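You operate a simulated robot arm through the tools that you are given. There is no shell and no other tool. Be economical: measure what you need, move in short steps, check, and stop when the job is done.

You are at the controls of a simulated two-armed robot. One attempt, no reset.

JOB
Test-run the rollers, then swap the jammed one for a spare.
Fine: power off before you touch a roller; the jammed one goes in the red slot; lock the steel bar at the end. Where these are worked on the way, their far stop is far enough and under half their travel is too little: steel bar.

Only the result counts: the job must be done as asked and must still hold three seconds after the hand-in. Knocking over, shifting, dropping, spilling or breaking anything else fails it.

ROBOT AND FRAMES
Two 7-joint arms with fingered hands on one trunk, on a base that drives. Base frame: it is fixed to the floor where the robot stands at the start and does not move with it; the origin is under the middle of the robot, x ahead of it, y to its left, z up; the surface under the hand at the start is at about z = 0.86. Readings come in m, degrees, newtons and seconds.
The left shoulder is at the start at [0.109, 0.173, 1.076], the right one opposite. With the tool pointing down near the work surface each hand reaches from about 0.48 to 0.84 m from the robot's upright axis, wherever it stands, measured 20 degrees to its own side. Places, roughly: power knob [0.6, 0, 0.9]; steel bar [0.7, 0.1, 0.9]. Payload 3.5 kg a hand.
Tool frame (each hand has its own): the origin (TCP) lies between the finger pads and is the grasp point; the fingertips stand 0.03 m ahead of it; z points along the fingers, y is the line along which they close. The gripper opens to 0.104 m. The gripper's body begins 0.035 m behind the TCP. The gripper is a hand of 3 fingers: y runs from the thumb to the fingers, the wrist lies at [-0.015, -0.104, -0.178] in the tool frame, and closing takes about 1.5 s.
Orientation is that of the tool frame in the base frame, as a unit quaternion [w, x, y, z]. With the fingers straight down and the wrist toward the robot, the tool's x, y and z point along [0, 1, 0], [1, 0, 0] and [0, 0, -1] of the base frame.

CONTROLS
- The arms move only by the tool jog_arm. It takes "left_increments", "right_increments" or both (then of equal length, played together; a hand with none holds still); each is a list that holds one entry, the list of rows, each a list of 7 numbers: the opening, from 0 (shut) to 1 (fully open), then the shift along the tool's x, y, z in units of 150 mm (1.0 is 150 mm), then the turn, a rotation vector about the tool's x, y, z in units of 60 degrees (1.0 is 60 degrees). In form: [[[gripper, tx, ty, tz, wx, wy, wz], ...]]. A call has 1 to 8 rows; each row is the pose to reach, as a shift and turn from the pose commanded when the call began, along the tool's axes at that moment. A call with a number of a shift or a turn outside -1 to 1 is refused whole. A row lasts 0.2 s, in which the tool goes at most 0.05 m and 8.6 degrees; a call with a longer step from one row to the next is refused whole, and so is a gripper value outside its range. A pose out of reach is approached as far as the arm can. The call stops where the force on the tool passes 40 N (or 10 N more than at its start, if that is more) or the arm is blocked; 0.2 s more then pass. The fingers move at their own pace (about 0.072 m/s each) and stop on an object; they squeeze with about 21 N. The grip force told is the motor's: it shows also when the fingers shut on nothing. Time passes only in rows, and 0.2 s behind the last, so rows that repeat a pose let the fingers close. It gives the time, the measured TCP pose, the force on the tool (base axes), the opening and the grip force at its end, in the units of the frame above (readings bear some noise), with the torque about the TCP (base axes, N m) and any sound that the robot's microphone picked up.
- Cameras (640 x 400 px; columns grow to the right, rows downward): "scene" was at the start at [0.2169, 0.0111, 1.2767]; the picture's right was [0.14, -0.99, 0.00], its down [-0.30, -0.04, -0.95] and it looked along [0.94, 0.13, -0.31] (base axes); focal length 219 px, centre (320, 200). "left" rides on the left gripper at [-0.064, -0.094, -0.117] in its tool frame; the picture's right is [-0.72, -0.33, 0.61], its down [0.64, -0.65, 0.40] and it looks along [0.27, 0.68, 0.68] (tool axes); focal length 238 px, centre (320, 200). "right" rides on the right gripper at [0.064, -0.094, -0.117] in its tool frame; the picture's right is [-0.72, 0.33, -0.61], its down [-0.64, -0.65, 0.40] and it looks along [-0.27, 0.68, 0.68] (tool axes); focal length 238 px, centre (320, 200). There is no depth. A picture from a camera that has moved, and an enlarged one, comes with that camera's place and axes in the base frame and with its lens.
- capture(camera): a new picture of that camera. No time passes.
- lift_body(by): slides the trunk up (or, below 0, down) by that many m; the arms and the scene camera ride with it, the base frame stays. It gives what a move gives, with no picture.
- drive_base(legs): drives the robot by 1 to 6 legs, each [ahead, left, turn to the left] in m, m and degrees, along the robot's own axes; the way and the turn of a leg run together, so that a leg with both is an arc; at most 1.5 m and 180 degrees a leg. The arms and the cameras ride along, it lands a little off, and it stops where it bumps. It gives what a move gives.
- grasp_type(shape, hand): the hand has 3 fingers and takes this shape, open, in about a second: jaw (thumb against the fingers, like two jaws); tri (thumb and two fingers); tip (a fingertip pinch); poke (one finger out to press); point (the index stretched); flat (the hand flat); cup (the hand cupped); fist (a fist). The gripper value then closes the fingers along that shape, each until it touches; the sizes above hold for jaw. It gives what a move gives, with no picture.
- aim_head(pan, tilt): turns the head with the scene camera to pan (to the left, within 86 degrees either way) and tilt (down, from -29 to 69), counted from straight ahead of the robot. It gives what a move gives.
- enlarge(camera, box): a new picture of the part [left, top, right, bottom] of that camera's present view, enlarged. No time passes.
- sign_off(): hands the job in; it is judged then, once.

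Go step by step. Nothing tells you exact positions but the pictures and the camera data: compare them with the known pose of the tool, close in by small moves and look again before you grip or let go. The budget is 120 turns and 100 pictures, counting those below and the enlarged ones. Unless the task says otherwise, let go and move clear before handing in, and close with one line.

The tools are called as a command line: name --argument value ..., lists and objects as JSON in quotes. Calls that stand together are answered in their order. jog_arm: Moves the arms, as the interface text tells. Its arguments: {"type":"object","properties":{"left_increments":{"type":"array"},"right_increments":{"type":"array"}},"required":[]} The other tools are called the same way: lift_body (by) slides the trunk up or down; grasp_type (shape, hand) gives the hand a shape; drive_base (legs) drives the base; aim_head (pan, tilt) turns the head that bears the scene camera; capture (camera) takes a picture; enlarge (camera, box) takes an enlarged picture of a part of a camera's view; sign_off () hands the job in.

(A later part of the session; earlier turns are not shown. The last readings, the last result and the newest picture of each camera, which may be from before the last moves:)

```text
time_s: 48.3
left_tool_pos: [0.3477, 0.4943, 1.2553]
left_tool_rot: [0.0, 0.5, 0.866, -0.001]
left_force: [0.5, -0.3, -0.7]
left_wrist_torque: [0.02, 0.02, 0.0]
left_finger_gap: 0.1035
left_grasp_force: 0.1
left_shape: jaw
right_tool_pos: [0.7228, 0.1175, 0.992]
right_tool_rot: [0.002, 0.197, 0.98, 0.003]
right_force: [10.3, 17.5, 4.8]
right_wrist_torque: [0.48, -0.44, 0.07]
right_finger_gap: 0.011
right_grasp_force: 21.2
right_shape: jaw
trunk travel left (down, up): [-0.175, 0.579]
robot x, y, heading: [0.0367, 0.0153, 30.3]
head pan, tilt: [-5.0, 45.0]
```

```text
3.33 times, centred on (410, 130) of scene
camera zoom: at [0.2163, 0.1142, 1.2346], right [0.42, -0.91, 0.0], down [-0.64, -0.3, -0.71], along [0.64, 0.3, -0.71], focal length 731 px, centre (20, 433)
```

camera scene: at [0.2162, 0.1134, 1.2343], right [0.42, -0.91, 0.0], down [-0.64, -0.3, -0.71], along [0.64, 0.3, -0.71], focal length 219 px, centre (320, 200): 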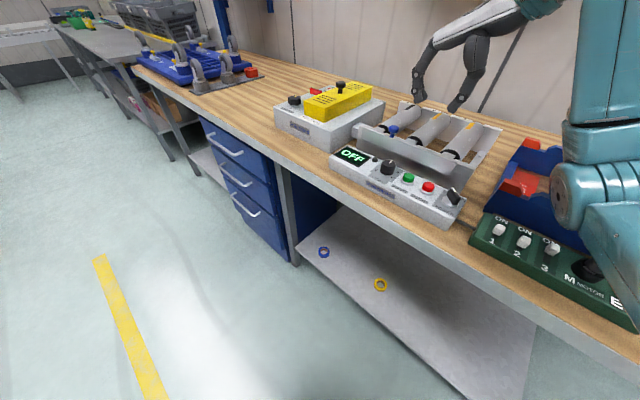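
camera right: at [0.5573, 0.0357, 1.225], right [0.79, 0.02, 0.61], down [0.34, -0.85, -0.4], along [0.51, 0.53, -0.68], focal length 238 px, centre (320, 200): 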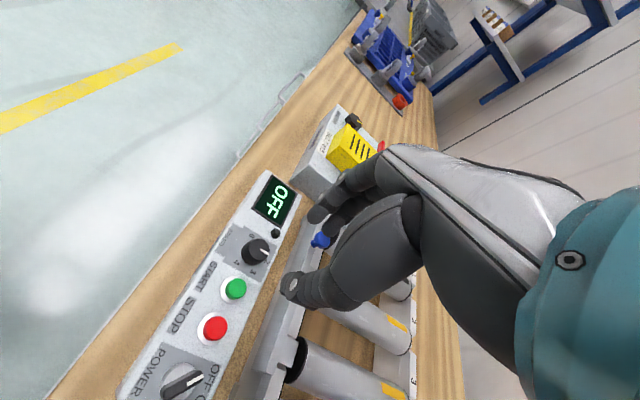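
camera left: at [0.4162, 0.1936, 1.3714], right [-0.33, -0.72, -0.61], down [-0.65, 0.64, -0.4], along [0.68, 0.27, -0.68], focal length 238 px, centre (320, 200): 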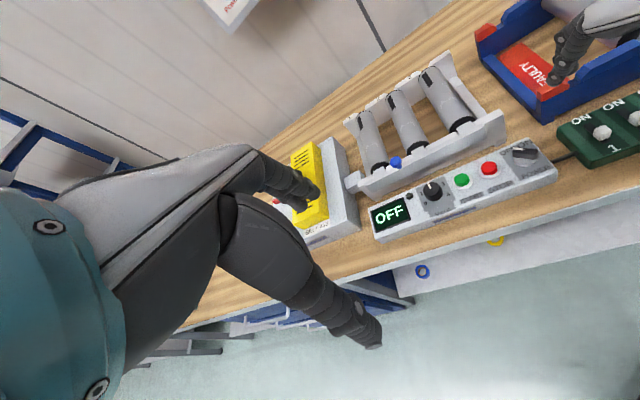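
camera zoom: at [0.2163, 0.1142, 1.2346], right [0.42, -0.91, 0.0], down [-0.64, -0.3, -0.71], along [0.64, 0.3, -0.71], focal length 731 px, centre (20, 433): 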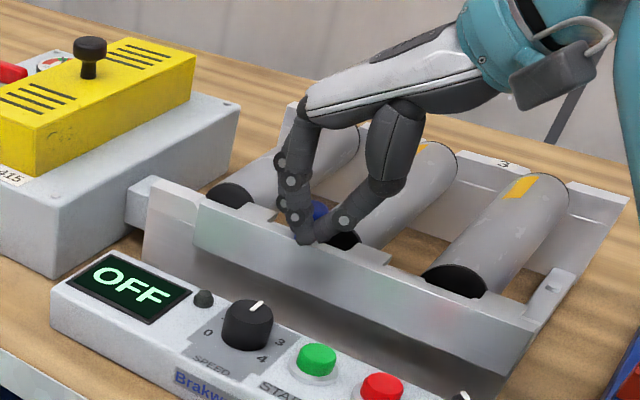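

The bar is at its far stop with tabs clear of the axles. Releasing, rising, and moving the base a bit closer to reach roller 1's middle (about (0.863, 0.159)).

jog_arm --right_increments '[[[0.3, 0, 0, 0, 0, 0, 0], [0.45, 0, 0, 0, 0, 0, 0], [0.45, 0, 0, -0.1, 0, 0, 0], [0.45, 0, 0, -0.4, 0, 0, 0], [0.45, 0, 0, -0.7, 0, 0, 0], [0.8, 0, 0, -0.9, 0, 0, 0]]]'

drive_base --legs '[[0.058, -0.03, 0]]'

aim_head --pan -20 --tilt 38

capture --camera "scene"

capture --camera "right"

```text
time_s: 49.7
left_tool_pos: [0.3466, 0.4933, 1.2553]
left_tool_rot: [0.0, 0.501, 0.866, 0.0]
left_force: [0.0, -0.8, -0.7]
left_wrist_torque: [-0.03, 0.01, 0.03]
left_finger_gap: 0.1035
left_grasp_force: 0.1
left_shape: jaw
right_tool_pos: [0.7244, 0.1168, 1.1251]
right_tool_rot: [-0.001, 0.197, 0.98, -0.002]
right_force: [-0.4, 0.9, 0.2]
right_wrist_torque: [0.01, -0.01, -0.01]
right_finger_gap: 0.0828
right_grasp_force: 0.1
right_shape: jaw
trunk travel left (down, up): [-0.175, 0.579]
robot x, y, heading: [0.0359, 0.0162, 30.0]
head pan, tilt: [-5.0, 45.0]
```

```text
time_s: 50.7
left_tool_pos: [0.4126, 0.4965, 1.2563]
left_tool_rot: [0.0, 0.5, 0.866, 0.0]
left_force: [0.1, 0.3, -0.3]
left_wrist_torque: [0.02, 0.01, 0.01]
left_finger_gap: 0.1038
left_grasp_force: 0.1
left_shape: jaw
right_tool_pos: [0.7902, 0.1184, 1.1239]
right_tool_rot: [0.0, 0.198, 0.98, 0.0]
right_force: [-0.6, -0.6, -0.4]
right_wrist_torque: [0.02, 0.0, 0.0]
right_finger_gap: 0.0829
right_grasp_force: 0.0
right_shape: jaw
trunk travel left (down, up): [-0.175, 0.579]
robot x, y, heading: [0.097, 0.0218, 29.9]
head pan, tilt: [-5.0, 45.0]
```

```text
time_s: 51.5
left_tool_pos: [0.4116, 0.4948, 1.2556]
left_tool_rot: [0.001, 0.5, 0.866, 0.0]
left_force: [0.7, 0.1, -1.1]
left_wrist_torque: [0.01, -0.02, 0.0]
left_finger_gap: 0.1038
left_grasp_force: 0.2
left_shape: jaw
right_tool_pos: [0.7897, 0.1193, 1.1256]
right_tool_rot: [0.0, 0.198, 0.98, -0.001]
right_force: [0.0, -0.1, -0.4]
right_wrist_torque: [-0.01, 0.02, 0.0]
right_finger_gap: 0.0827
right_grasp_force: 0.0
right_shape: jaw
trunk travel left (down, up): [-0.175, 0.579]
robot x, y, heading: [0.0998, 0.0204, 29.9]
head pan, tilt: [-20.0, 38.0]
```

```text
40 pictures are left
camera scene: at [0.2921, 0.096, 1.2447], right [0.17, -0.98, 0.0], down [-0.61, -0.11, -0.79], along [0.78, 0.14, -0.62], focal length 219 px, centre (320, 200)
```

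scene: 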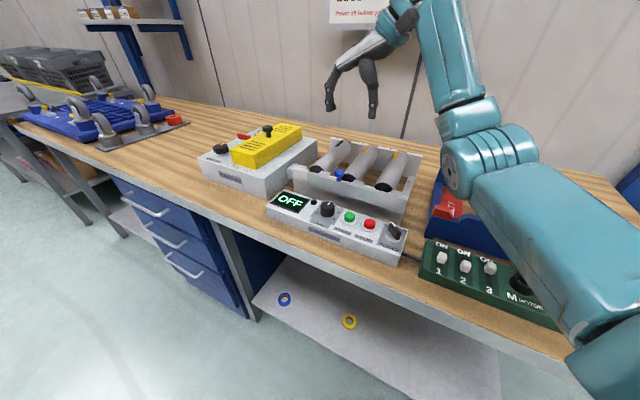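

```text
39 pictures are left
camera right: at [0.6949, 0.0572, 1.2424], right [0.79, 0.02, 0.61], down [0.34, -0.85, -0.4], along [0.51, 0.53, -0.68], focal length 238 px, centre (320, 200)
```

right: 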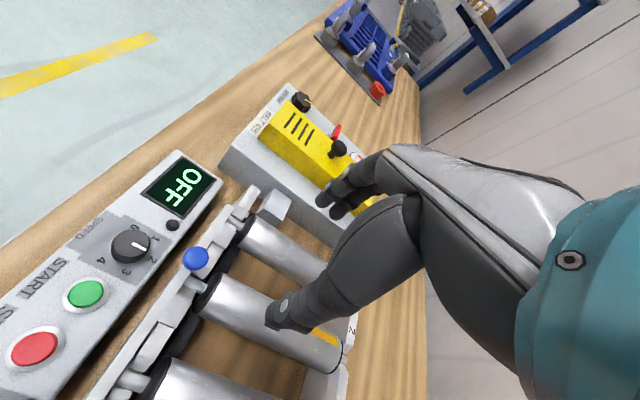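

enlarge --camera "scene" --box '[280, 120, 430, 214]'

enlarge --camera "right" --box '[180, 160, 380, 400]'

```text
4.26 times, centred on (355, 167) of scene
camera zoom: at [0.2921, 0.096, 1.2447], right [0.17, -0.98, 0.0], down [-0.61, -0.11, -0.79], along [0.78, 0.14, -0.62], focal length 933 px, centre (171, 340)
```

zoom: 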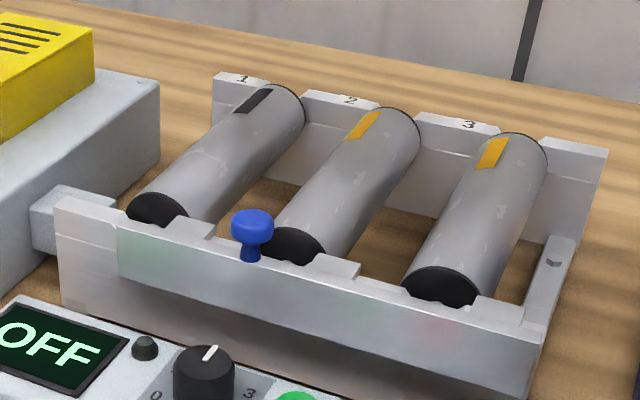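

```text
1.67 times, centred on (280, 280) of right
camera zoom: at [0.6949, 0.0572, 1.2424], right [0.79, 0.02, 0.61], down [0.34, -0.85, -0.4], along [0.51, 0.53, -0.68], focal length 397 px, centre (387, 67)
```

zoom: 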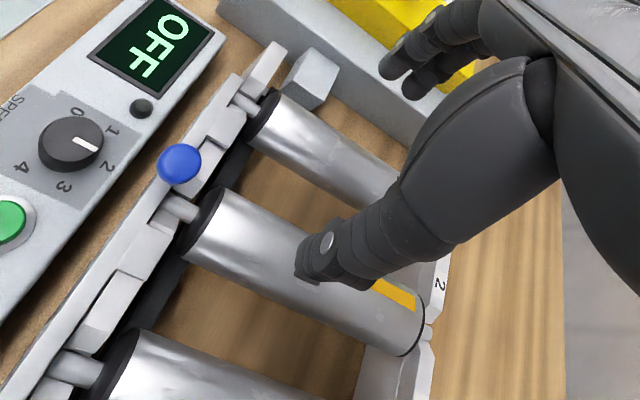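

Axles are now exposed. Roller 1's axis runs about -20° heading, its middle near (0.877, 0.158), axis z about 0.94. Moving above it.

jog_arm --right_increments '[[[0.8, -0.2, 0.15, 0, 0, 0, 0], [0.8, -0.434, 0.3, 0, 0, 0, 0], [0.8, -0.434, 0.465, 0.1, 0, 0, -0.05], [0.8, -0.434, 0.465, 0.4, 0, 0, -0.05], [0.8, -0.434, 0.465, 0.7, 0, 0, -0.05], [0.8, -0.434, 0.465, 0.7, 0, 0, -0.05]]]'

enlarge --camera "scene" --box '[290, 90, 430, 200]'

enlarge --camera "right" --box '[180, 140, 400, 380]'

```text
time_s: 52.9
left_tool_pos: [0.4117, 0.496, 1.2561]
left_tool_rot: [-0.001, 0.5, 0.866, 0.0]
left_force: [-0.3, 0.5, 0.4]
left_wrist_torque: [0.0, 0.0, -0.02]
left_finger_gap: 0.1036
left_grasp_force: 0.1
left_shape: jaw
right_tool_pos: [0.8728, 0.1555, 1.0177]
right_tool_rot: [0.001, 0.173, 0.985, 0.0]
right_force: [-0.5, 0.3, -0.9]
right_wrist_torque: [0.0, 0.01, -0.01]
right_finger_gap: 0.0828
right_grasp_force: 0.0
right_shape: jaw
right hand out of reach, approached as far as the arm can: row 2, 3, 4, 5, 6
trunk travel left (down, up): [-0.175, 0.579]
robot x, y, heading: [0.0994, 0.0194, 29.8]
head pan, tilt: [-20.0, 38.0]
```

```text
3.64 times, centred on (360, 145) of scene
camera zoom: at [0.2914, 0.0958, 1.2449], right [0.17, -0.98, 0.0], down [-0.61, -0.11, -0.79], along [0.78, 0.14, -0.62], focal length 797 px, centre (174, 400)
```

zoom: 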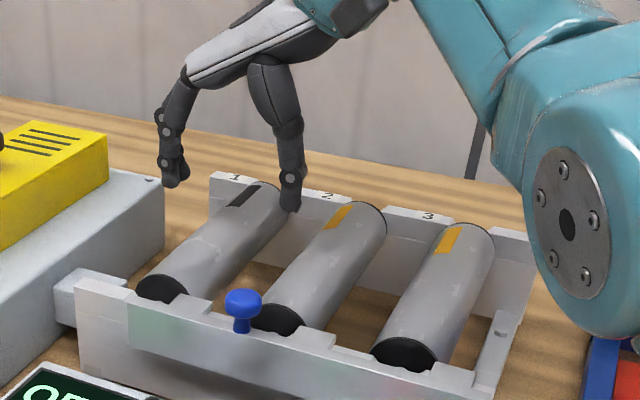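

```text
1.67 times, centred on (290, 260) of right
camera zoom: at [0.7814, 0.0895, 1.1361], right [0.79, 0.06, 0.61], down [0.38, -0.83, -0.4], along [0.48, 0.55, -0.68], focal length 397 px, centre (370, 100)
```

zoom: 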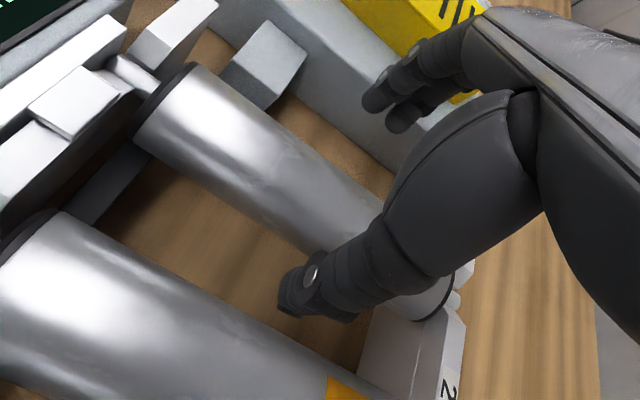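

TCP lies on the roller axis, about 1 cm near of its middle, fingers straddling. Descending to z≈0.945 and closing.

jog_arm --right_increments '[[[0.8, 0, 0, 0.15, 0, 0, 0], [0.8, -0.03, 0, 0.3, 0, 0, 0], [0.8, -0.05, 0, 0.42, 0, 0, 0], [0.8, -0.05, 0, 0.485, 0, 0, 0], [0.8, -0.05, 0, 0.485, 0, 0, 0]]]'

jog_arm --right_increments '[[[0.4, 0, 0, 0, 0, 0, 0], [0, 0, 0, 0, 0, 0, 0], [0, 0, 0, 0, 0, 0, 0], [0, 0, 0, 0, 0, 0, 0], [0, 0, 0, 0, 0, 0, 0]]]'

enlarge --camera "scene" --box '[290, 90, 430, 200]'

```text
time_s: 54.1
left_tool_pos: [0.4118, 0.4974, 1.2547]
left_tool_rot: [0.001, 0.5, 0.866, 0.0]
left_force: [0.6, 0.0, -0.6]
left_wrist_torque: [0.02, 0.0, -0.02]
left_finger_gap: 0.1039
left_grasp_force: 0.0
left_shape: jaw
right_tool_pos: [0.8797, 0.1532, 0.9465]
right_tool_rot: [0.0, 0.171, 0.985, 0.0]
right_force: [1.9, 8.8, 4.4]
right_wrist_torque: [-0.19, 0.09, -0.01]
right_finger_gap: 0.0819
right_grasp_force: 0.0
right_shape: jaw
trunk travel left (down, up): [-0.175, 0.579]
robot x, y, heading: [0.1027, 0.0201, 30.1]
head pan, tilt: [-20.0, 38.0]
```

```text
time_s: 55.3
left_tool_pos: [0.4129, 0.4961, 1.2558]
left_tool_rot: [-0.001, 0.5, 0.866, 0.0]
left_force: [-0.1, 0.4, -0.7]
left_wrist_torque: [-0.04, -0.01, -0.01]
left_finger_gap: 0.1035
left_grasp_force: 0.0
left_shape: jaw
right_tool_pos: [0.8803, 0.1515, 0.9451]
right_tool_rot: [-0.001, 0.172, 0.985, -0.002]
right_force: [0.3, -0.4, -0.1]
right_wrist_torque: [-0.07, 0.02, -0.05]
right_finger_gap: 0.0382
right_grasp_force: 21.2
right_shape: jaw
trunk travel left (down, up): [-0.175, 0.579]
robot x, y, heading: [0.0972, 0.0217, 29.8]
head pan, tilt: [-20.0, 38.0]
```

```text
3.64 times, centred on (360, 145) of scene
camera zoom: at [0.2925, 0.096, 1.2446], right [0.17, -0.98, 0.0], down [-0.61, -0.11, -0.79], along [0.78, 0.14, -0.62], focal length 797 px, centre (174, 400)
```

zoom: 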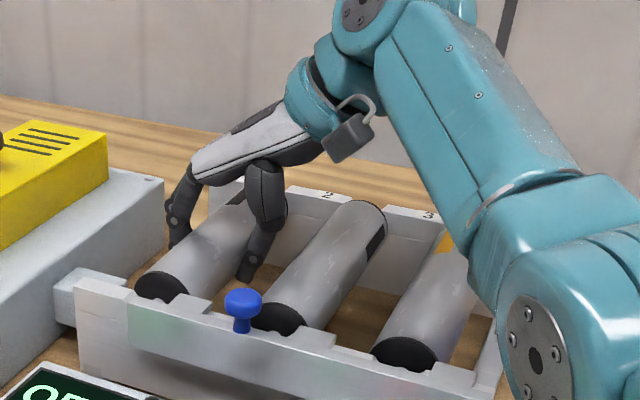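

Roller 1 is gripped (gap 38 mm). Lifting straight up.

jog_arm --right_increments '[[[0, 0, 0, -0.1, 0, 0, 0], [0, 0, 0, -0.2, 0, 0, 0], [0, 0, 0, -0.4, 0, 0, 0], [0, 0, 0, -0.6, 0, 0, 0], [0, 0, 0, -0.85, 0, 0, 0]]]'

capture --camera "scene"

capture --camera "right"

```text
time_s: 56.5
left_tool_pos: [0.4117, 0.4946, 1.2554]
left_tool_rot: [0.0, 0.5, 0.866, -0.001]
left_force: [-0.3, 0.6, -0.4]
left_wrist_torque: [0.02, -0.02, 0.0]
left_finger_gap: 0.1037
left_grasp_force: 0.1
left_shape: jaw
right_tool_pos: [0.8632, 0.1451, 1.0667]
right_tool_rot: [-0.001, 0.171, 0.985, -0.001]
right_force: [0.9, 0.4, -3.6]
right_wrist_torque: [-0.07, 0.03, -0.01]
right_finger_gap: 0.0381
right_grasp_force: 21.2
right_shape: jaw
right hand out of reach, approached as far as the arm can: row 4, 5
trunk travel left (down, up): [-0.175, 0.579]
robot x, y, heading: [0.0985, 0.0181, 29.9]
head pan, tilt: [-20.0, 38.0]
```

```text
33 pictures are left
camera scene: at [0.2917, 0.0958, 1.2448], right [0.17, -0.98, 0.0], down [-0.61, -0.11, -0.79], along [0.78, 0.14, -0.62], focal length 219 px, centre (320, 200)
```

scene: 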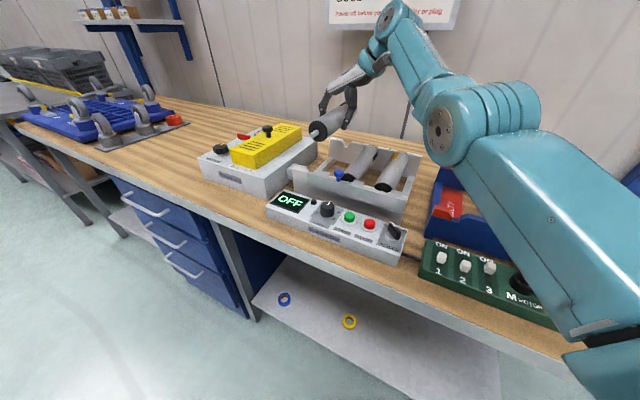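

```text
32 pictures are left
camera right: at [0.7722, 0.0787, 1.1838], right [0.79, 0.06, 0.61], down [0.38, -0.83, -0.4], along [0.48, 0.55, -0.68], focal length 238 px, centre (320, 200)
```

right: 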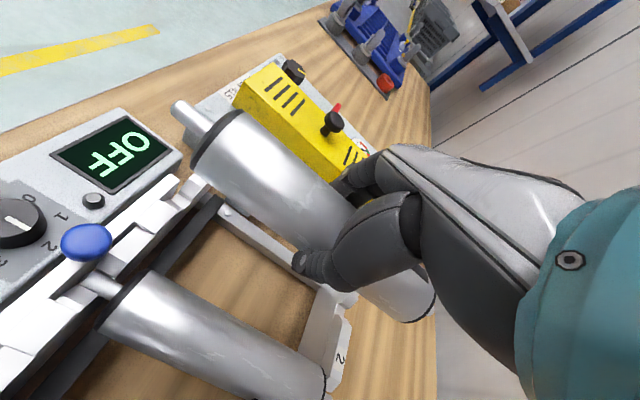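

Roller 1 is out. Next I move the base right/back so the red slot, about (0.79, -0.165), is in comfortable reach, roller held high.

drive_base --legs '[[-0.1135, -0.1, 0], [0, 0, -15]]'

jog_arm --right_increments '[[[0, 0, 0, -0.1, 0, 0, 0], [0, 0, 0, -0.2, 0, 0, 0]]]'

aim_head --pan -20 --tilt 42

capture --camera "scene"

capture --camera "right"

```text
time_s: 58.8
left_tool_pos: [0.4759, 0.2556, 1.2542]
left_tool_rot: [0.001, 0.608, 0.794, 0.0]
left_force: [0.5, 0.2, 0.0]
left_wrist_torque: [0.03, 0.0, 0.03]
left_finger_gap: 0.1036
left_grasp_force: 0.0
left_shape: jaw
right_tool_pos: [0.8216, -0.1992, 1.0655]
right_tool_rot: [0.0, 0.298, 0.955, -0.001]
right_force: [0.4, -0.4, -4.5]
right_wrist_torque: [-0.04, 0.06, 0.01]
right_finger_gap: 0.0379
right_grasp_force: 21.5
right_shape: jaw
trunk travel left (down, up): [-0.175, 0.579]
robot x, y, heading: [0.0488, -0.1229, 15.2]
head pan, tilt: [-20.0, 38.0]
```

```text
time_s: 59.4
left_tool_pos: [0.477, 0.2561, 1.2567]
left_tool_rot: [-0.001, 0.608, 0.794, -0.001]
left_force: [0.3, -0.5, -0.9]
left_wrist_torque: [-0.03, 0.0, 0.01]
left_finger_gap: 0.1038
left_grasp_force: 0.2
left_shape: jaw
right_tool_pos: [0.8125, -0.2001, 1.0915]
right_tool_rot: [-0.001, 0.298, 0.955, -0.001]
right_force: [0.0, -0.2, -3.3]
right_wrist_torque: [-0.05, 0.05, 0.0]
right_finger_gap: 0.0377
right_grasp_force: 21.2
right_shape: jaw
right hand out of reach, approached as far as the arm can: row 1, 2
trunk travel left (down, up): [-0.175, 0.579]
robot x, y, heading: [0.0492, -0.1273, 15.0]
head pan, tilt: [-20.0, 38.0]
```

```text
time_s: 60.0
left_tool_pos: [0.4757, 0.2552, 1.2558]
left_tool_rot: [-0.002, 0.608, 0.794, 0.0]
left_force: [-0.2, -0.4, 0.1]
left_wrist_torque: [-0.01, 0.0, -0.03]
left_finger_gap: 0.1037
left_grasp_force: 0.1
left_shape: jaw
right_tool_pos: [0.8126, -0.2001, 1.0912]
right_tool_rot: [0.0, 0.298, 0.955, -0.001]
right_force: [-0.2, 0.0, -3.8]
right_wrist_torque: [-0.03, 0.04, -0.01]
right_finger_gap: 0.038
right_grasp_force: 21.0
right_shape: jaw
trunk travel left (down, up): [-0.175, 0.579]
robot x, y, heading: [0.0488, -0.1224, 15.0]
head pan, tilt: [-20.0, 42.0]
```

```text
31 pictures are left
camera scene: at [0.2547, -0.0993, 1.2387], right [-0.09, -1.0, 0.0], down [-0.67, 0.06, -0.74], along [0.74, -0.06, -0.67], focal length 219 px, centre (320, 200)
```

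scene: 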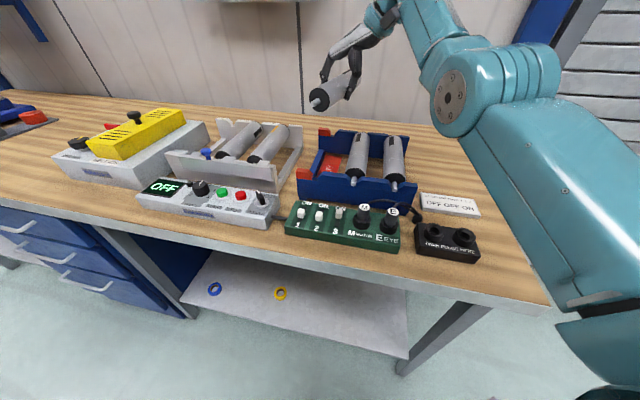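

```text
30 pictures are left
camera right: at [0.7081, -0.2411, 1.2092], right [0.78, -0.14, 0.61], down [0.16, -0.9, -0.4], along [0.61, 0.41, -0.68], focal length 238 px, centre (320, 200)
```

right: 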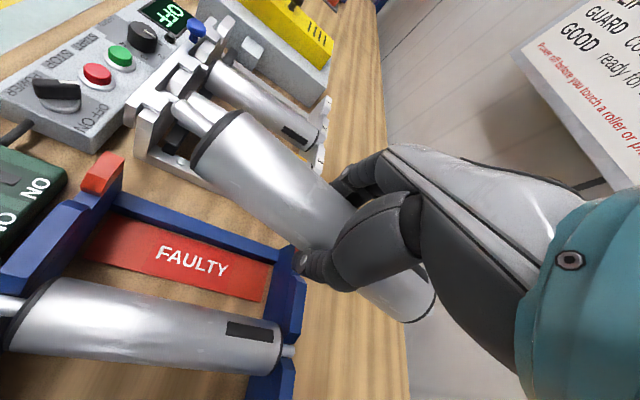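

enlarge --camera "scene" --box '[285, 110, 435, 215]'

```text
3.81 times, centred on (360, 162) of scene
camera zoom: at [0.2547, -0.0993, 1.2387], right [-0.09, -1.0, 0.0], down [-0.67, 0.06, -0.74], along [0.74, -0.06, -0.67], focal length 835 px, centre (168, 343)
```

zoom: 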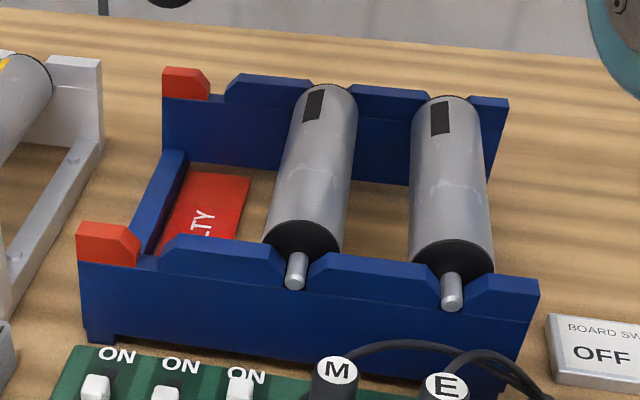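

Tray yaw is about -17°, red slot middle about (0.793, -0.161), and the roller is held at its middle. Turning the hand to 73° and moving above the slot.

jog_arm --right_increments '[[[0, 0.1, 0.05, 0, 0, 0, -0.1], [0, 0.2, 0.1, 0, 0, 0, -0.2], [0, 0.255, 0.14, 0.1, 0, 0, -0.295], [0, 0.255, 0.14, 0.3, 0, 0, -0.295], [0, 0.255, 0.14, 0.575, 0, 0, -0.295], [0, 0.255, 0.14, 0.575, 0, 0, -0.295]]]'

enlarge --camera "scene" --box '[285, 100, 435, 205]'

capture --camera "right"

```text
time_s: 61.4
left_tool_pos: [0.4743, 0.2561, 1.2561]
left_tool_rot: [0.0, 0.608, 0.794, -0.001]
left_force: [-0.8, 1.1, 1.1]
left_wrist_torque: [-0.02, 0.01, -0.02]
left_finger_gap: 0.1039
left_grasp_force: 0.0
left_shape: jaw
right_tool_pos: [0.7947, -0.1626, 1.0068]
right_tool_rot: [0.0, 0.147, 0.989, -0.001]
right_force: [0.4, -0.3, -4.2]
right_wrist_torque: [-0.04, 0.04, -0.02]
right_finger_gap: 0.0378
right_grasp_force: 21.0
right_shape: jaw
right hand out of reach, approached as far as the arm can: row 2, 3
trunk travel left (down, up): [-0.175, 0.579]
robot x, y, heading: [0.0489, -0.1251, 15.2]
head pan, tilt: [-20.0, 42.0]
```

```text
3.81 times, centred on (360, 152) of scene
camera zoom: at [0.2542, -0.0993, 1.2388], right [-0.09, -1.0, 0.0], down [-0.67, 0.06, -0.74], along [0.74, -0.06, -0.67], focal length 835 px, centre (168, 381)
```

zoom: 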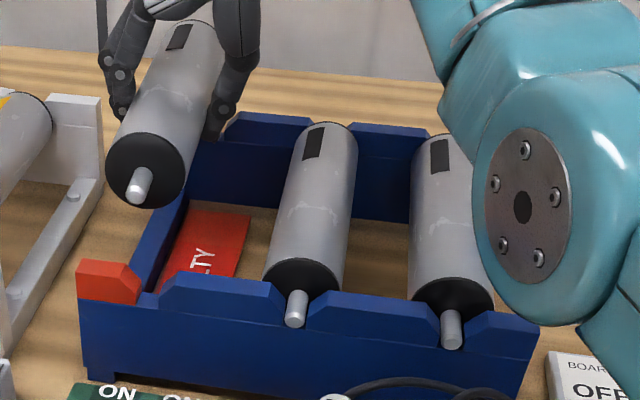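

```text
27 pictures are left
camera right: at [0.7068, -0.2324, 1.1231], right [0.78, 0.1, 0.61], down [0.42, -0.81, -0.4], along [0.46, 0.58, -0.68], focal length 238 px, centre (320, 200)
```

right: 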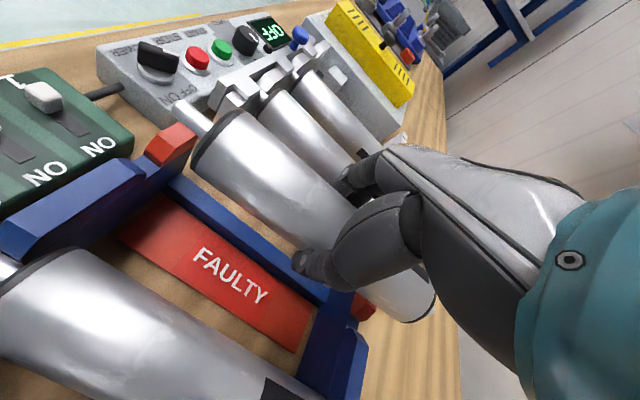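

enlarge --camera "right" --box '[90, 90, 270, 220]'

```text
3.08 times, centred on (180, 155) of right
camera zoom: at [0.7068, -0.2324, 1.1231], right [0.78, 0.1, 0.61], down [0.42, -0.81, -0.4], along [0.46, 0.58, -0.68], focal length 733 px, centre (751, 338)
```

zoom: 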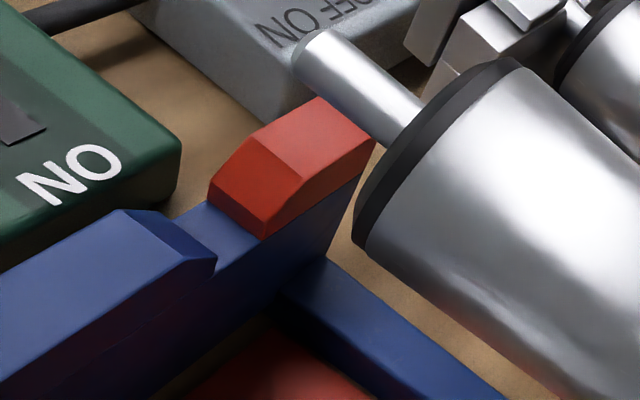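

Comparing both cameras, the roller sits about 1 cm below and 1 cm to the +y side of the TCP; I need about 6 mm right and 9 mm farther. Shifting and lowering to just above the notch.

jog_arm --right_increments '[[[0, -0.03, -0.02, 0, 0, 0, 0], [0, -0.06, -0.04, 0.1, 0, 0, 0], [0, -0.06, -0.04, 0.2, 0, 0, 0], [0, -0.06, -0.04, 0.28, 0, 0, 0], [0, -0.06, -0.04, 0.28, 0, 0, 0]]]'

enlarge --camera "scene" --box '[285, 100, 435, 205]'

enlarge --camera "right" --box '[90, 90, 270, 220]'

```text
time_s: 62.6
left_tool_pos: [0.4758, 0.256, 1.2551]
left_tool_rot: [0.0, 0.608, 0.794, 0.0]
left_force: [-0.5, -0.3, -0.8]
left_wrist_torque: [0.0, -0.02, 0.0]
left_finger_gap: 0.1039
left_grasp_force: 0.1
left_shape: jaw
right_tool_pos: [0.8006, -0.1712, 0.9631]
right_tool_rot: [0.0, 0.148, 0.989, -0.002]
right_force: [-0.2, 0.3, -3.9]
right_wrist_torque: [-0.06, -0.05, -0.04]
right_finger_gap: 0.0371
right_grasp_force: 20.9
right_shape: jaw
trunk travel left (down, up): [-0.175, 0.579]
robot x, y, heading: [0.0517, -0.123, 15.2]
head pan, tilt: [-20.0, 42.0]
```

```text
3.81 times, centred on (360, 152) of scene
camera zoom: at [0.2545, -0.0993, 1.2388], right [-0.09, -1.0, 0.0], down [-0.67, 0.06, -0.74], along [0.74, -0.06, -0.67], focal length 835 px, centre (168, 381)
```

zoom: 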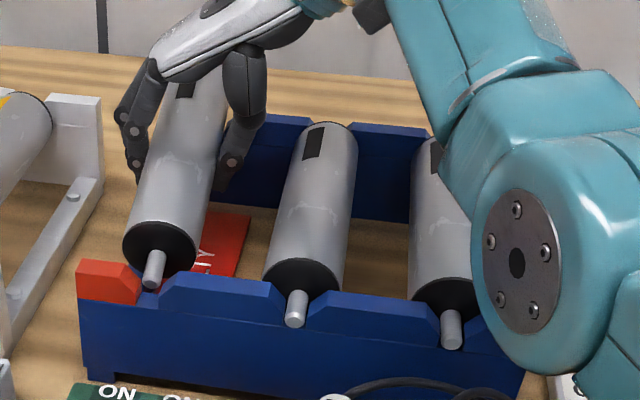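

```text
3.08 times, centred on (180, 155) of right
camera zoom: at [0.7134, -0.2411, 1.0808], right [0.78, 0.1, 0.61], down [0.42, -0.81, -0.4], along [0.46, 0.58, -0.68], focal length 733 px, centre (751, 338)
```

zoom: 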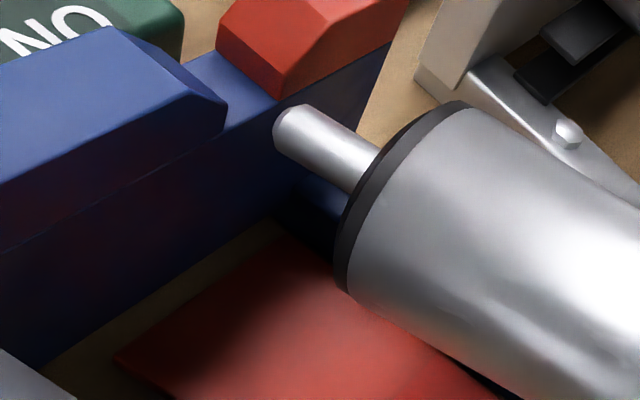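

The roller's near axle has shifted slightly in the view relative to the hand; checking the far end before lowering further.

capture --camera "right"

enlarge --camera "scene" --box '[310, 105, 370, 185]'

```text
23 pictures are left
camera right: at [0.7134, -0.2411, 1.0808], right [0.78, 0.1, 0.61], down [0.42, -0.81, -0.4], along [0.46, 0.58, -0.68], focal length 238 px, centre (320, 200)
```

right: 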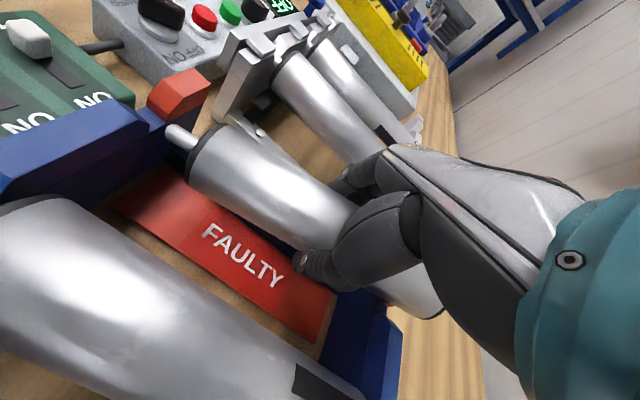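

```text
5.00 times, centred on (340, 145) of scene
camera zoom: at [0.2545, -0.0993, 1.2388], right [-0.09, -1.0, 0.0], down [-0.67, 0.06, -0.74], along [0.74, -0.06, -0.67], focal length 1096 px, centre (220, 475)
```

zoom: 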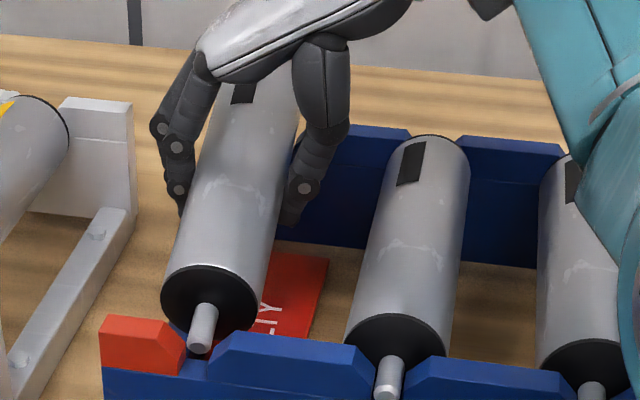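

The far end seems to have ridden on the far post: the roller is yawed about +4° in the hand. I raise, rotate the hand 4° clockwise with a small right shift, and recheck.

jog_arm --right_increments '[[[0, 0, 0, -0.1, 0, 0, 0], [0, 0, 0, -0.2, 0, 0, 0], [0, 0, -0.02, -0.2, 0, 0, 0.04], [0, 0, -0.04, -0.2, 0, 0, 0.075], [0, 0, -0.04, -0.2, 0, 0, 0.075]]]'

enlarge --camera "scene" --box '[300, 90, 380, 185]'

capture --camera "right"

```text
time_s: 63.8
left_tool_pos: [0.4754, 0.2558, 1.2561]
left_tool_rot: [0.0, 0.608, 0.794, 0.0]
left_force: [-0.7, -0.2, -0.4]
left_wrist_torque: [0.0, 0.01, -0.02]
left_finger_gap: 0.1037
left_grasp_force: 0.1
left_shape: jaw
right_tool_pos: [0.7992, -0.1761, 0.993]
right_tool_rot: [-0.001, 0.187, 0.982, -0.002]
right_force: [-0.5, -0.1, -5.1]
right_wrist_torque: [-0.08, 0.02, 0.01]
right_finger_gap: 0.0371
right_grasp_force: 21.2
right_shape: jaw
trunk travel left (down, up): [-0.175, 0.579]
robot x, y, heading: [0.052, -0.1246, 15.2]
head pan, tilt: [-20.0, 42.0]
```

```text
4.21 times, centred on (340, 138) of scene
camera zoom: at [0.2547, -0.0993, 1.2387], right [-0.09, -1.0, 0.0], down [-0.67, 0.06, -0.74], along [0.74, -0.06, -0.67], focal length 923 px, centre (236, 463)
```

zoom: 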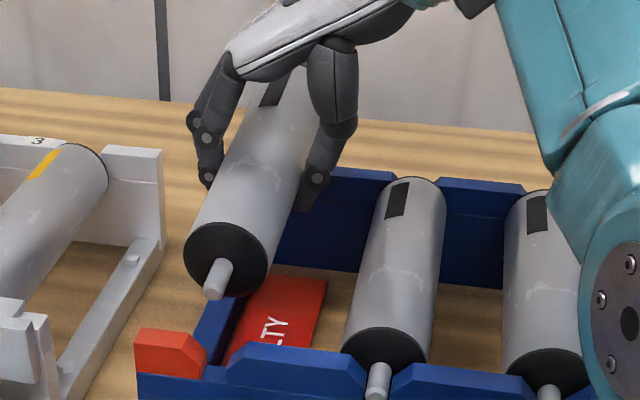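

```text
20 pictures are left
camera right: at [0.7067, -0.2394, 1.1109], right [0.79, 0.04, 0.61], down [0.36, -0.84, -0.4], along [0.5, 0.54, -0.68], focal length 238 px, centre (320, 200)
```

right: 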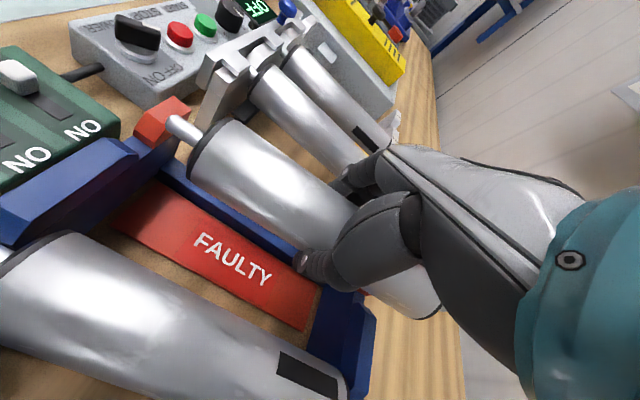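

Yaw now matches the spares. Small correction (7 mm nearer, 1.5 mm left), then lowering to the notch while watching force.

jog_arm --right_increments '[[[0, 0.047, 0.01, 0.05, 0, 0, 0], [0, 0.047, 0.01, 0.13, 0, 0, 0], [0, 0.047, 0.01, 0.2, 0, 0, 0], [0, 0.047, 0.01, 0.25, 0, 0, 0]]]'

enlarge --camera "scene" --box '[300, 90, 380, 185]'

capture --camera "right"

```text
time_s: 64.8
left_tool_pos: [0.4752, 0.2565, 1.2545]
left_tool_rot: [-0.001, 0.608, 0.794, 0.0]
left_force: [-0.3, -0.1, 1.0]
left_wrist_torque: [-0.01, -0.01, 0.01]
left_finger_gap: 0.1036
left_grasp_force: 0.0
left_shape: jaw
right_tool_pos: [0.7941, -0.1715, 0.9545]
right_tool_rot: [-0.001, 0.185, 0.983, 0.0]
right_force: [1.4, 0.7, -3.7]
right_wrist_torque: [-0.06, -0.04, -0.08]
right_finger_gap: 0.0366
right_grasp_force: 21.1
right_shape: jaw
trunk travel left (down, up): [-0.175, 0.579]
robot x, y, heading: [0.0529, -0.1212, 15.1]
head pan, tilt: [-20.0, 42.0]
```

```text
4.21 times, centred on (340, 138) of scene
camera zoom: at [0.2547, -0.0993, 1.2386], right [-0.09, -1.0, 0.0], down [-0.67, 0.06, -0.74], along [0.74, -0.06, -0.67], focal length 923 px, centre (236, 463)
```

zoom: 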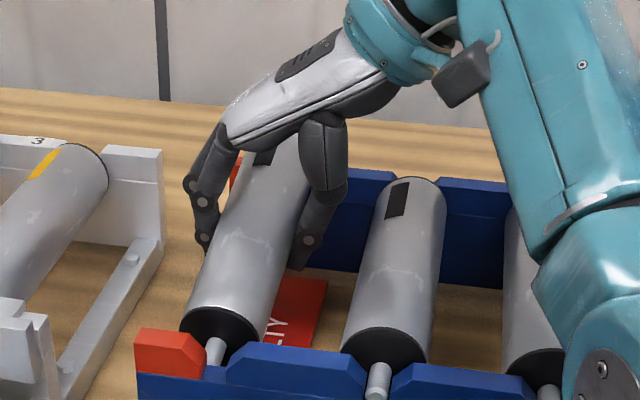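

```text
18 pictures are left
camera right: at [0.7006, -0.2354, 1.0726], right [0.79, 0.04, 0.61], down [0.36, -0.84, -0.4], along [0.5, 0.54, -0.68], focal length 238 px, centre (320, 200)
```

right: 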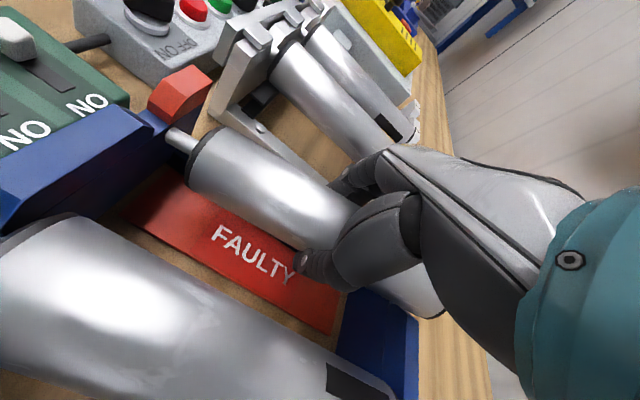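

enlarge --camera "scene" --box '[312, 145, 376, 190]'

```text
8.89 times, centred on (344, 168) of scene
camera zoom: at [0.2547, -0.0993, 1.2386], right [-0.09, -1.0, 0.0], down [-0.67, 0.06, -0.74], along [0.74, -0.06, -0.67], focal length 1949 px, centre (107, 489)
```

zoom: 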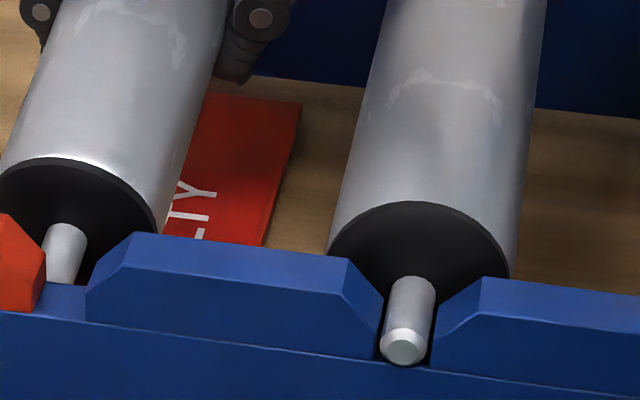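

Clear now: the near axle droops (~12°) and its tip is behind/below the near notch floor. Raise, bring it 13 mm nearer, and pitch the hand 11° to level the roller.

jog_arm --right_increments '[[[0, 0, 0, -0.15, 0, 0, 0], [0, 0, 0, -0.27, 0, 0, 0], [0, 0.045, 0, -0.27, 0, 0.1, 0], [0, 0.09, 0, -0.27, 0, 0.185, 0], [0, 0.09, 0, -0.27, 0, 0.185, 0]]]'

enlarge --camera "scene" --box '[306, 110, 376, 190]'

capture --camera "right"

```text
time_s: 66.0
left_tool_pos: [0.4748, 0.2568, 1.2549]
left_tool_rot: [-0.001, 0.608, 0.794, -0.001]
left_force: [0.0, 0.5, 0.4]
left_wrist_torque: [0.02, 0.03, -0.01]
left_finger_gap: 0.1035
left_grasp_force: 0.1
left_shape: jaw
right_tool_pos: [0.7811, -0.1673, 0.9957]
right_tool_rot: [-0.096, 0.186, 0.978, 0.017]
right_force: [-0.7, 0.6, -4.3]
right_wrist_torque: [-0.07, 0.02, 0.03]
right_finger_gap: 0.0371
right_grasp_force: 21.1
right_shape: jaw
trunk travel left (down, up): [-0.175, 0.579]
robot x, y, heading: [0.0512, -0.123, 15.2]
head pan, tilt: [-20.0, 42.0]
```

```text
5.00 times, centred on (341, 150) of scene
camera zoom: at [0.2548, -0.0993, 1.2387], right [-0.09, -1.0, 0.0], down [-0.67, 0.06, -0.74], along [0.74, -0.06, -0.67], focal length 1096 px, centre (215, 450)
```

zoom: 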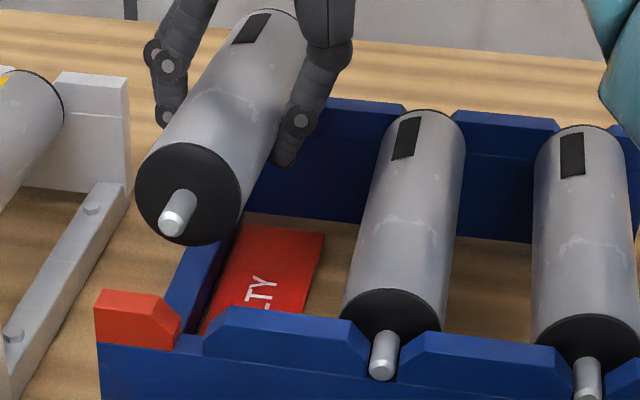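

```text
15 pictures are left
camera right: at [0.7101, -0.2397, 1.1237], right [0.89, 0.0, 0.46], down [0.27, -0.81, -0.52], along [0.37, 0.59, -0.72], focal length 238 px, centre (320, 200)
```

right: 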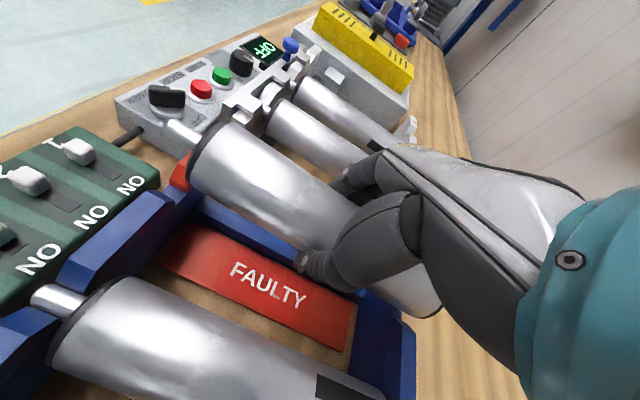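

Level now. Relative to the spares it needs about 12 mm nearer and 5 mm right. Shifting, then lowering 3 cm.

jog_arm --right_increments '[[[0, 0.04, -0.02, 0.008, 0, 0, 0], [0, 0.075, -0.043, 0.015, 0, 0, 0], [0, 0.056, -0.043, 0.11, 0, 0, 0], [0, 0.037, -0.043, 0.211, 0, 0, 0], [0, 0.037, -0.043, 0.211, 0, 0, 0]]]'

enlarge --camera "scene" --box '[306, 110, 376, 190]'

```text
time_s: 67.2
left_tool_pos: [0.4754, 0.2565, 1.2555]
left_tool_rot: [0.0, 0.608, 0.794, 0.0]
left_force: [-0.6, 0.5, -0.6]
left_wrist_torque: [0.03, 0.0, 0.02]
left_finger_gap: 0.1037
left_grasp_force: 0.0
left_shape: jaw
right_tool_pos: [0.7678, -0.1681, 0.9654]
right_tool_rot: [-0.096, 0.186, 0.978, 0.017]
right_force: [-0.9, 0.4, -3.3]
right_wrist_torque: [-0.05, 0.08, 0.0]
right_finger_gap: 0.037
right_grasp_force: 20.9
right_shape: jaw
trunk travel left (down, up): [-0.175, 0.579]
robot x, y, heading: [0.053, -0.1236, 14.9]
head pan, tilt: [-20.0, 42.0]
```

```text
5.00 times, centred on (341, 150) of scene
camera zoom: at [0.2546, -0.0993, 1.2387], right [-0.09, -1.0, 0.0], down [-0.67, 0.06, -0.74], along [0.74, -0.06, -0.67], focal length 1096 px, centre (215, 450)
```

zoom: 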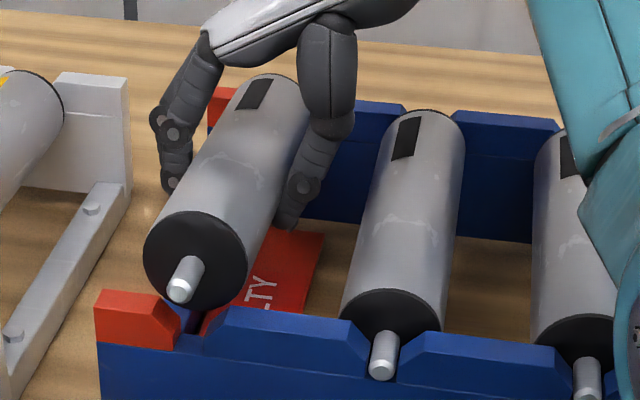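

Remaining errors: roller is now about 7° near-up, far end needs ~8 mm right. Correct pitch -7°, yaw +2°, 6 mm right, and lower 18 mm.

jog_arm --right_increments '[[[0, 0, -0.02, 0, 0, -0.06, 0.017], [0, 0, -0.04, 0, 0, -0.117, 0.033], [0, -0.012, -0.04, 0.06, 0, -0.117, 0.033], [0, -0.023, -0.04, 0.118, 0, -0.117, 0.033], [0, -0.023, -0.04, 0.118, 0, -0.117, 0.033]]]'

enlarge --camera "scene" --box '[306, 110, 376, 190]'

```text
time_s: 68.4
left_tool_pos: [0.4749, 0.2589, 1.2557]
left_tool_rot: [0.0, 0.608, 0.794, 0.0]
left_force: [0.2, -0.4, 0.4]
left_wrist_torque: [0.01, 0.0, 0.0]
left_finger_gap: 0.1037
left_grasp_force: 0.0
left_shape: jaw
right_tool_pos: [0.7635, -0.1708, 0.9498]
right_tool_rot: [-0.035, 0.202, 0.979, 0.004]
right_force: [2.4, 11.2, 7.5]
right_wrist_torque: [0.13, 0.07, -0.01]
right_finger_gap: 0.0343
right_grasp_force: 21.3
right_shape: jaw
trunk travel left (down, up): [-0.175, 0.579]
robot x, y, heading: [0.0499, -0.1242, 14.8]
head pan, tilt: [-20.0, 42.0]
```

```text
5.00 times, centred on (341, 150) of scene
camera zoom: at [0.2539, -0.0977, 1.2388], right [-0.09, -1.0, 0.0], down [-0.67, 0.06, -0.74], along [0.74, -0.06, -0.67], focal length 1096 px, centre (215, 450)
```

zoom: 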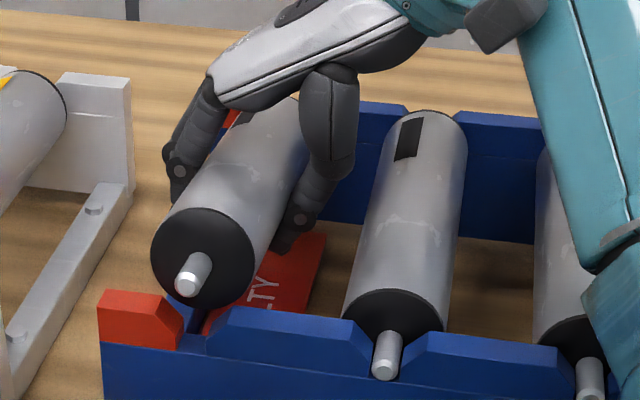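

The far axle appears already seated in the far notch with the near end still up. I pivot about the far end: pitch the near end down 12° while lowering 24 mm.

jog_arm --right_increments '[[[0, 0, 0, 0.03, 0, -0.05, 0], [0, 0, 0, 0.07, 0, -0.1, 0], [0, 0, 0, 0.115, 0, -0.15, 0], [0, 0, 0, 0.155, 0, -0.2, 0], [0, 0, 0, 0.155, 0, -0.2, 0]]]'

enlarge --camera "scene" --box '[306, 110, 376, 190]'

```text
time_s: 69.3
left_tool_pos: [0.4749, 0.2576, 1.2556]
left_tool_rot: [0.0, 0.607, 0.794, 0.0]
left_force: [-0.8, 0.2, -0.2]
left_wrist_torque: [-0.02, -0.01, 0.01]
left_finger_gap: 0.1037
left_grasp_force: 0.1
left_shape: jaw
right_tool_pos: [0.7653, -0.1688, 0.9416]
right_tool_rot: [0.054, 0.203, 0.978, -0.001]
right_force: [0.9, 6.3, 14.5]
right_wrist_torque: [0.22, 0.09, -0.18]
right_finger_gap: 0.032
right_grasp_force: 20.9
right_shape: jaw
trunk travel left (down, up): [-0.175, 0.579]
robot x, y, heading: [0.0487, -0.1233, 15.0]
head pan, tilt: [-20.0, 42.0]
stopped in row 4 (right hand): the force on the tool passed its limit at 43 N (the readings are from after the stop); the commanded pose is now the measured one
```

```text
5.00 times, centred on (341, 150) of scene
camera zoom: at [0.2536, -0.0986, 1.2388], right [-0.09, -1.0, 0.0], down [-0.67, 0.06, -0.74], along [0.74, -0.06, -0.67], focal length 1096 px, centre (215, 450)
```

zoom: 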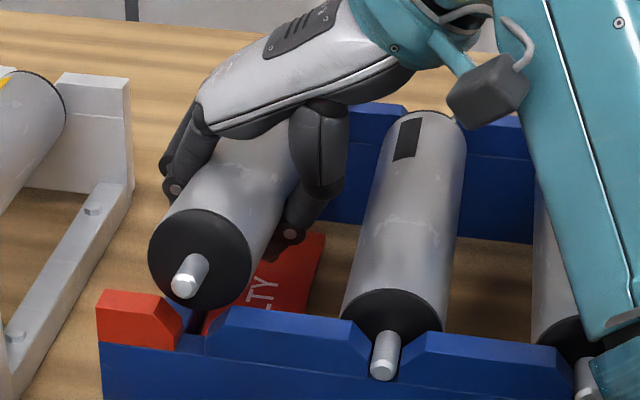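

Blocked: something under the roller. Looking from the hand camera.

capture --camera "right"

```text
11 pictures are left
camera right: at [0.6589, -0.2276, 1.05], right [0.72, 0.03, 0.69], down [0.37, -0.86, -0.35], along [0.59, 0.5, -0.63], focal length 238 px, centre (320, 200)
```

right: 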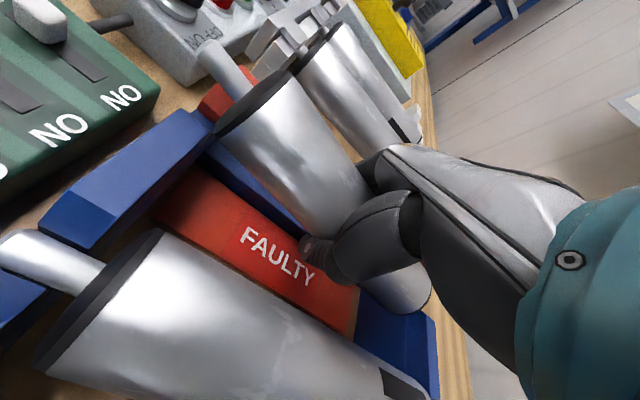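

The near body end is over the near rail – about 2.5 cm too near; the roller is nearly level. Raising and moving it 25 mm farther along its axis.

jog_arm --right_increments '[[[0, -0.011, 0, -0.1, 0, 0, 0], [0, -0.022, 0, -0.2, 0, 0, 0], [0, -0.1, 0.01, -0.19, 0, 0, 0], [0, -0.186, 0.019, -0.181, 0, 0, 0], [0, -0.186, 0.019, -0.181, 0, 0, 0]]]'

enlarge --camera "scene" --box '[306, 110, 376, 190]'

```text
time_s: 70.5
left_tool_pos: [0.4721, 0.257, 1.2552]
left_tool_rot: [0.001, 0.608, 0.794, 0.0]
left_force: [1.4, -0.1, 0.2]
left_wrist_torque: [0.03, 0.0, 0.02]
left_finger_gap: 0.1038
left_grasp_force: 0.1
left_shape: jaw
right_tool_pos: [0.787, -0.1757, 0.9701]
right_tool_rot: [0.052, 0.201, 0.978, -0.005]
right_force: [-18.1, 10.4, 0.6]
right_wrist_torque: [-0.06, -0.08, 0.32]
right_finger_gap: 0.0319
right_grasp_force: 20.7
right_shape: jaw
trunk travel left (down, up): [-0.175, 0.579]
robot x, y, heading: [0.0476, -0.1207, 15.1]
head pan, tilt: [-20.0, 42.0]
```

```text
5.00 times, centred on (341, 150) of scene
camera zoom: at [0.2517, -0.0976, 1.2393], right [-0.09, -1.0, 0.0], down [-0.67, 0.06, -0.74], along [0.74, -0.06, -0.67], focal length 1096 px, centre (215, 450)
```

zoom: 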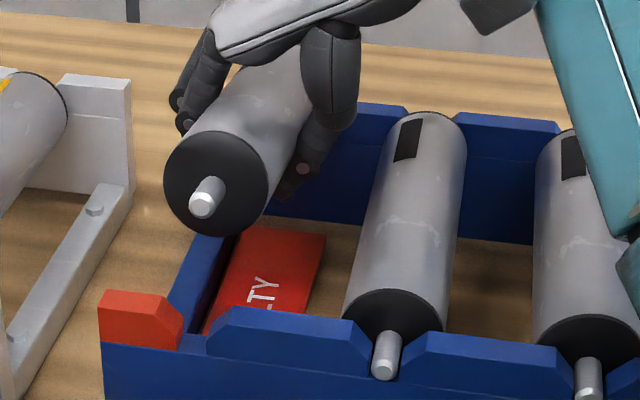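

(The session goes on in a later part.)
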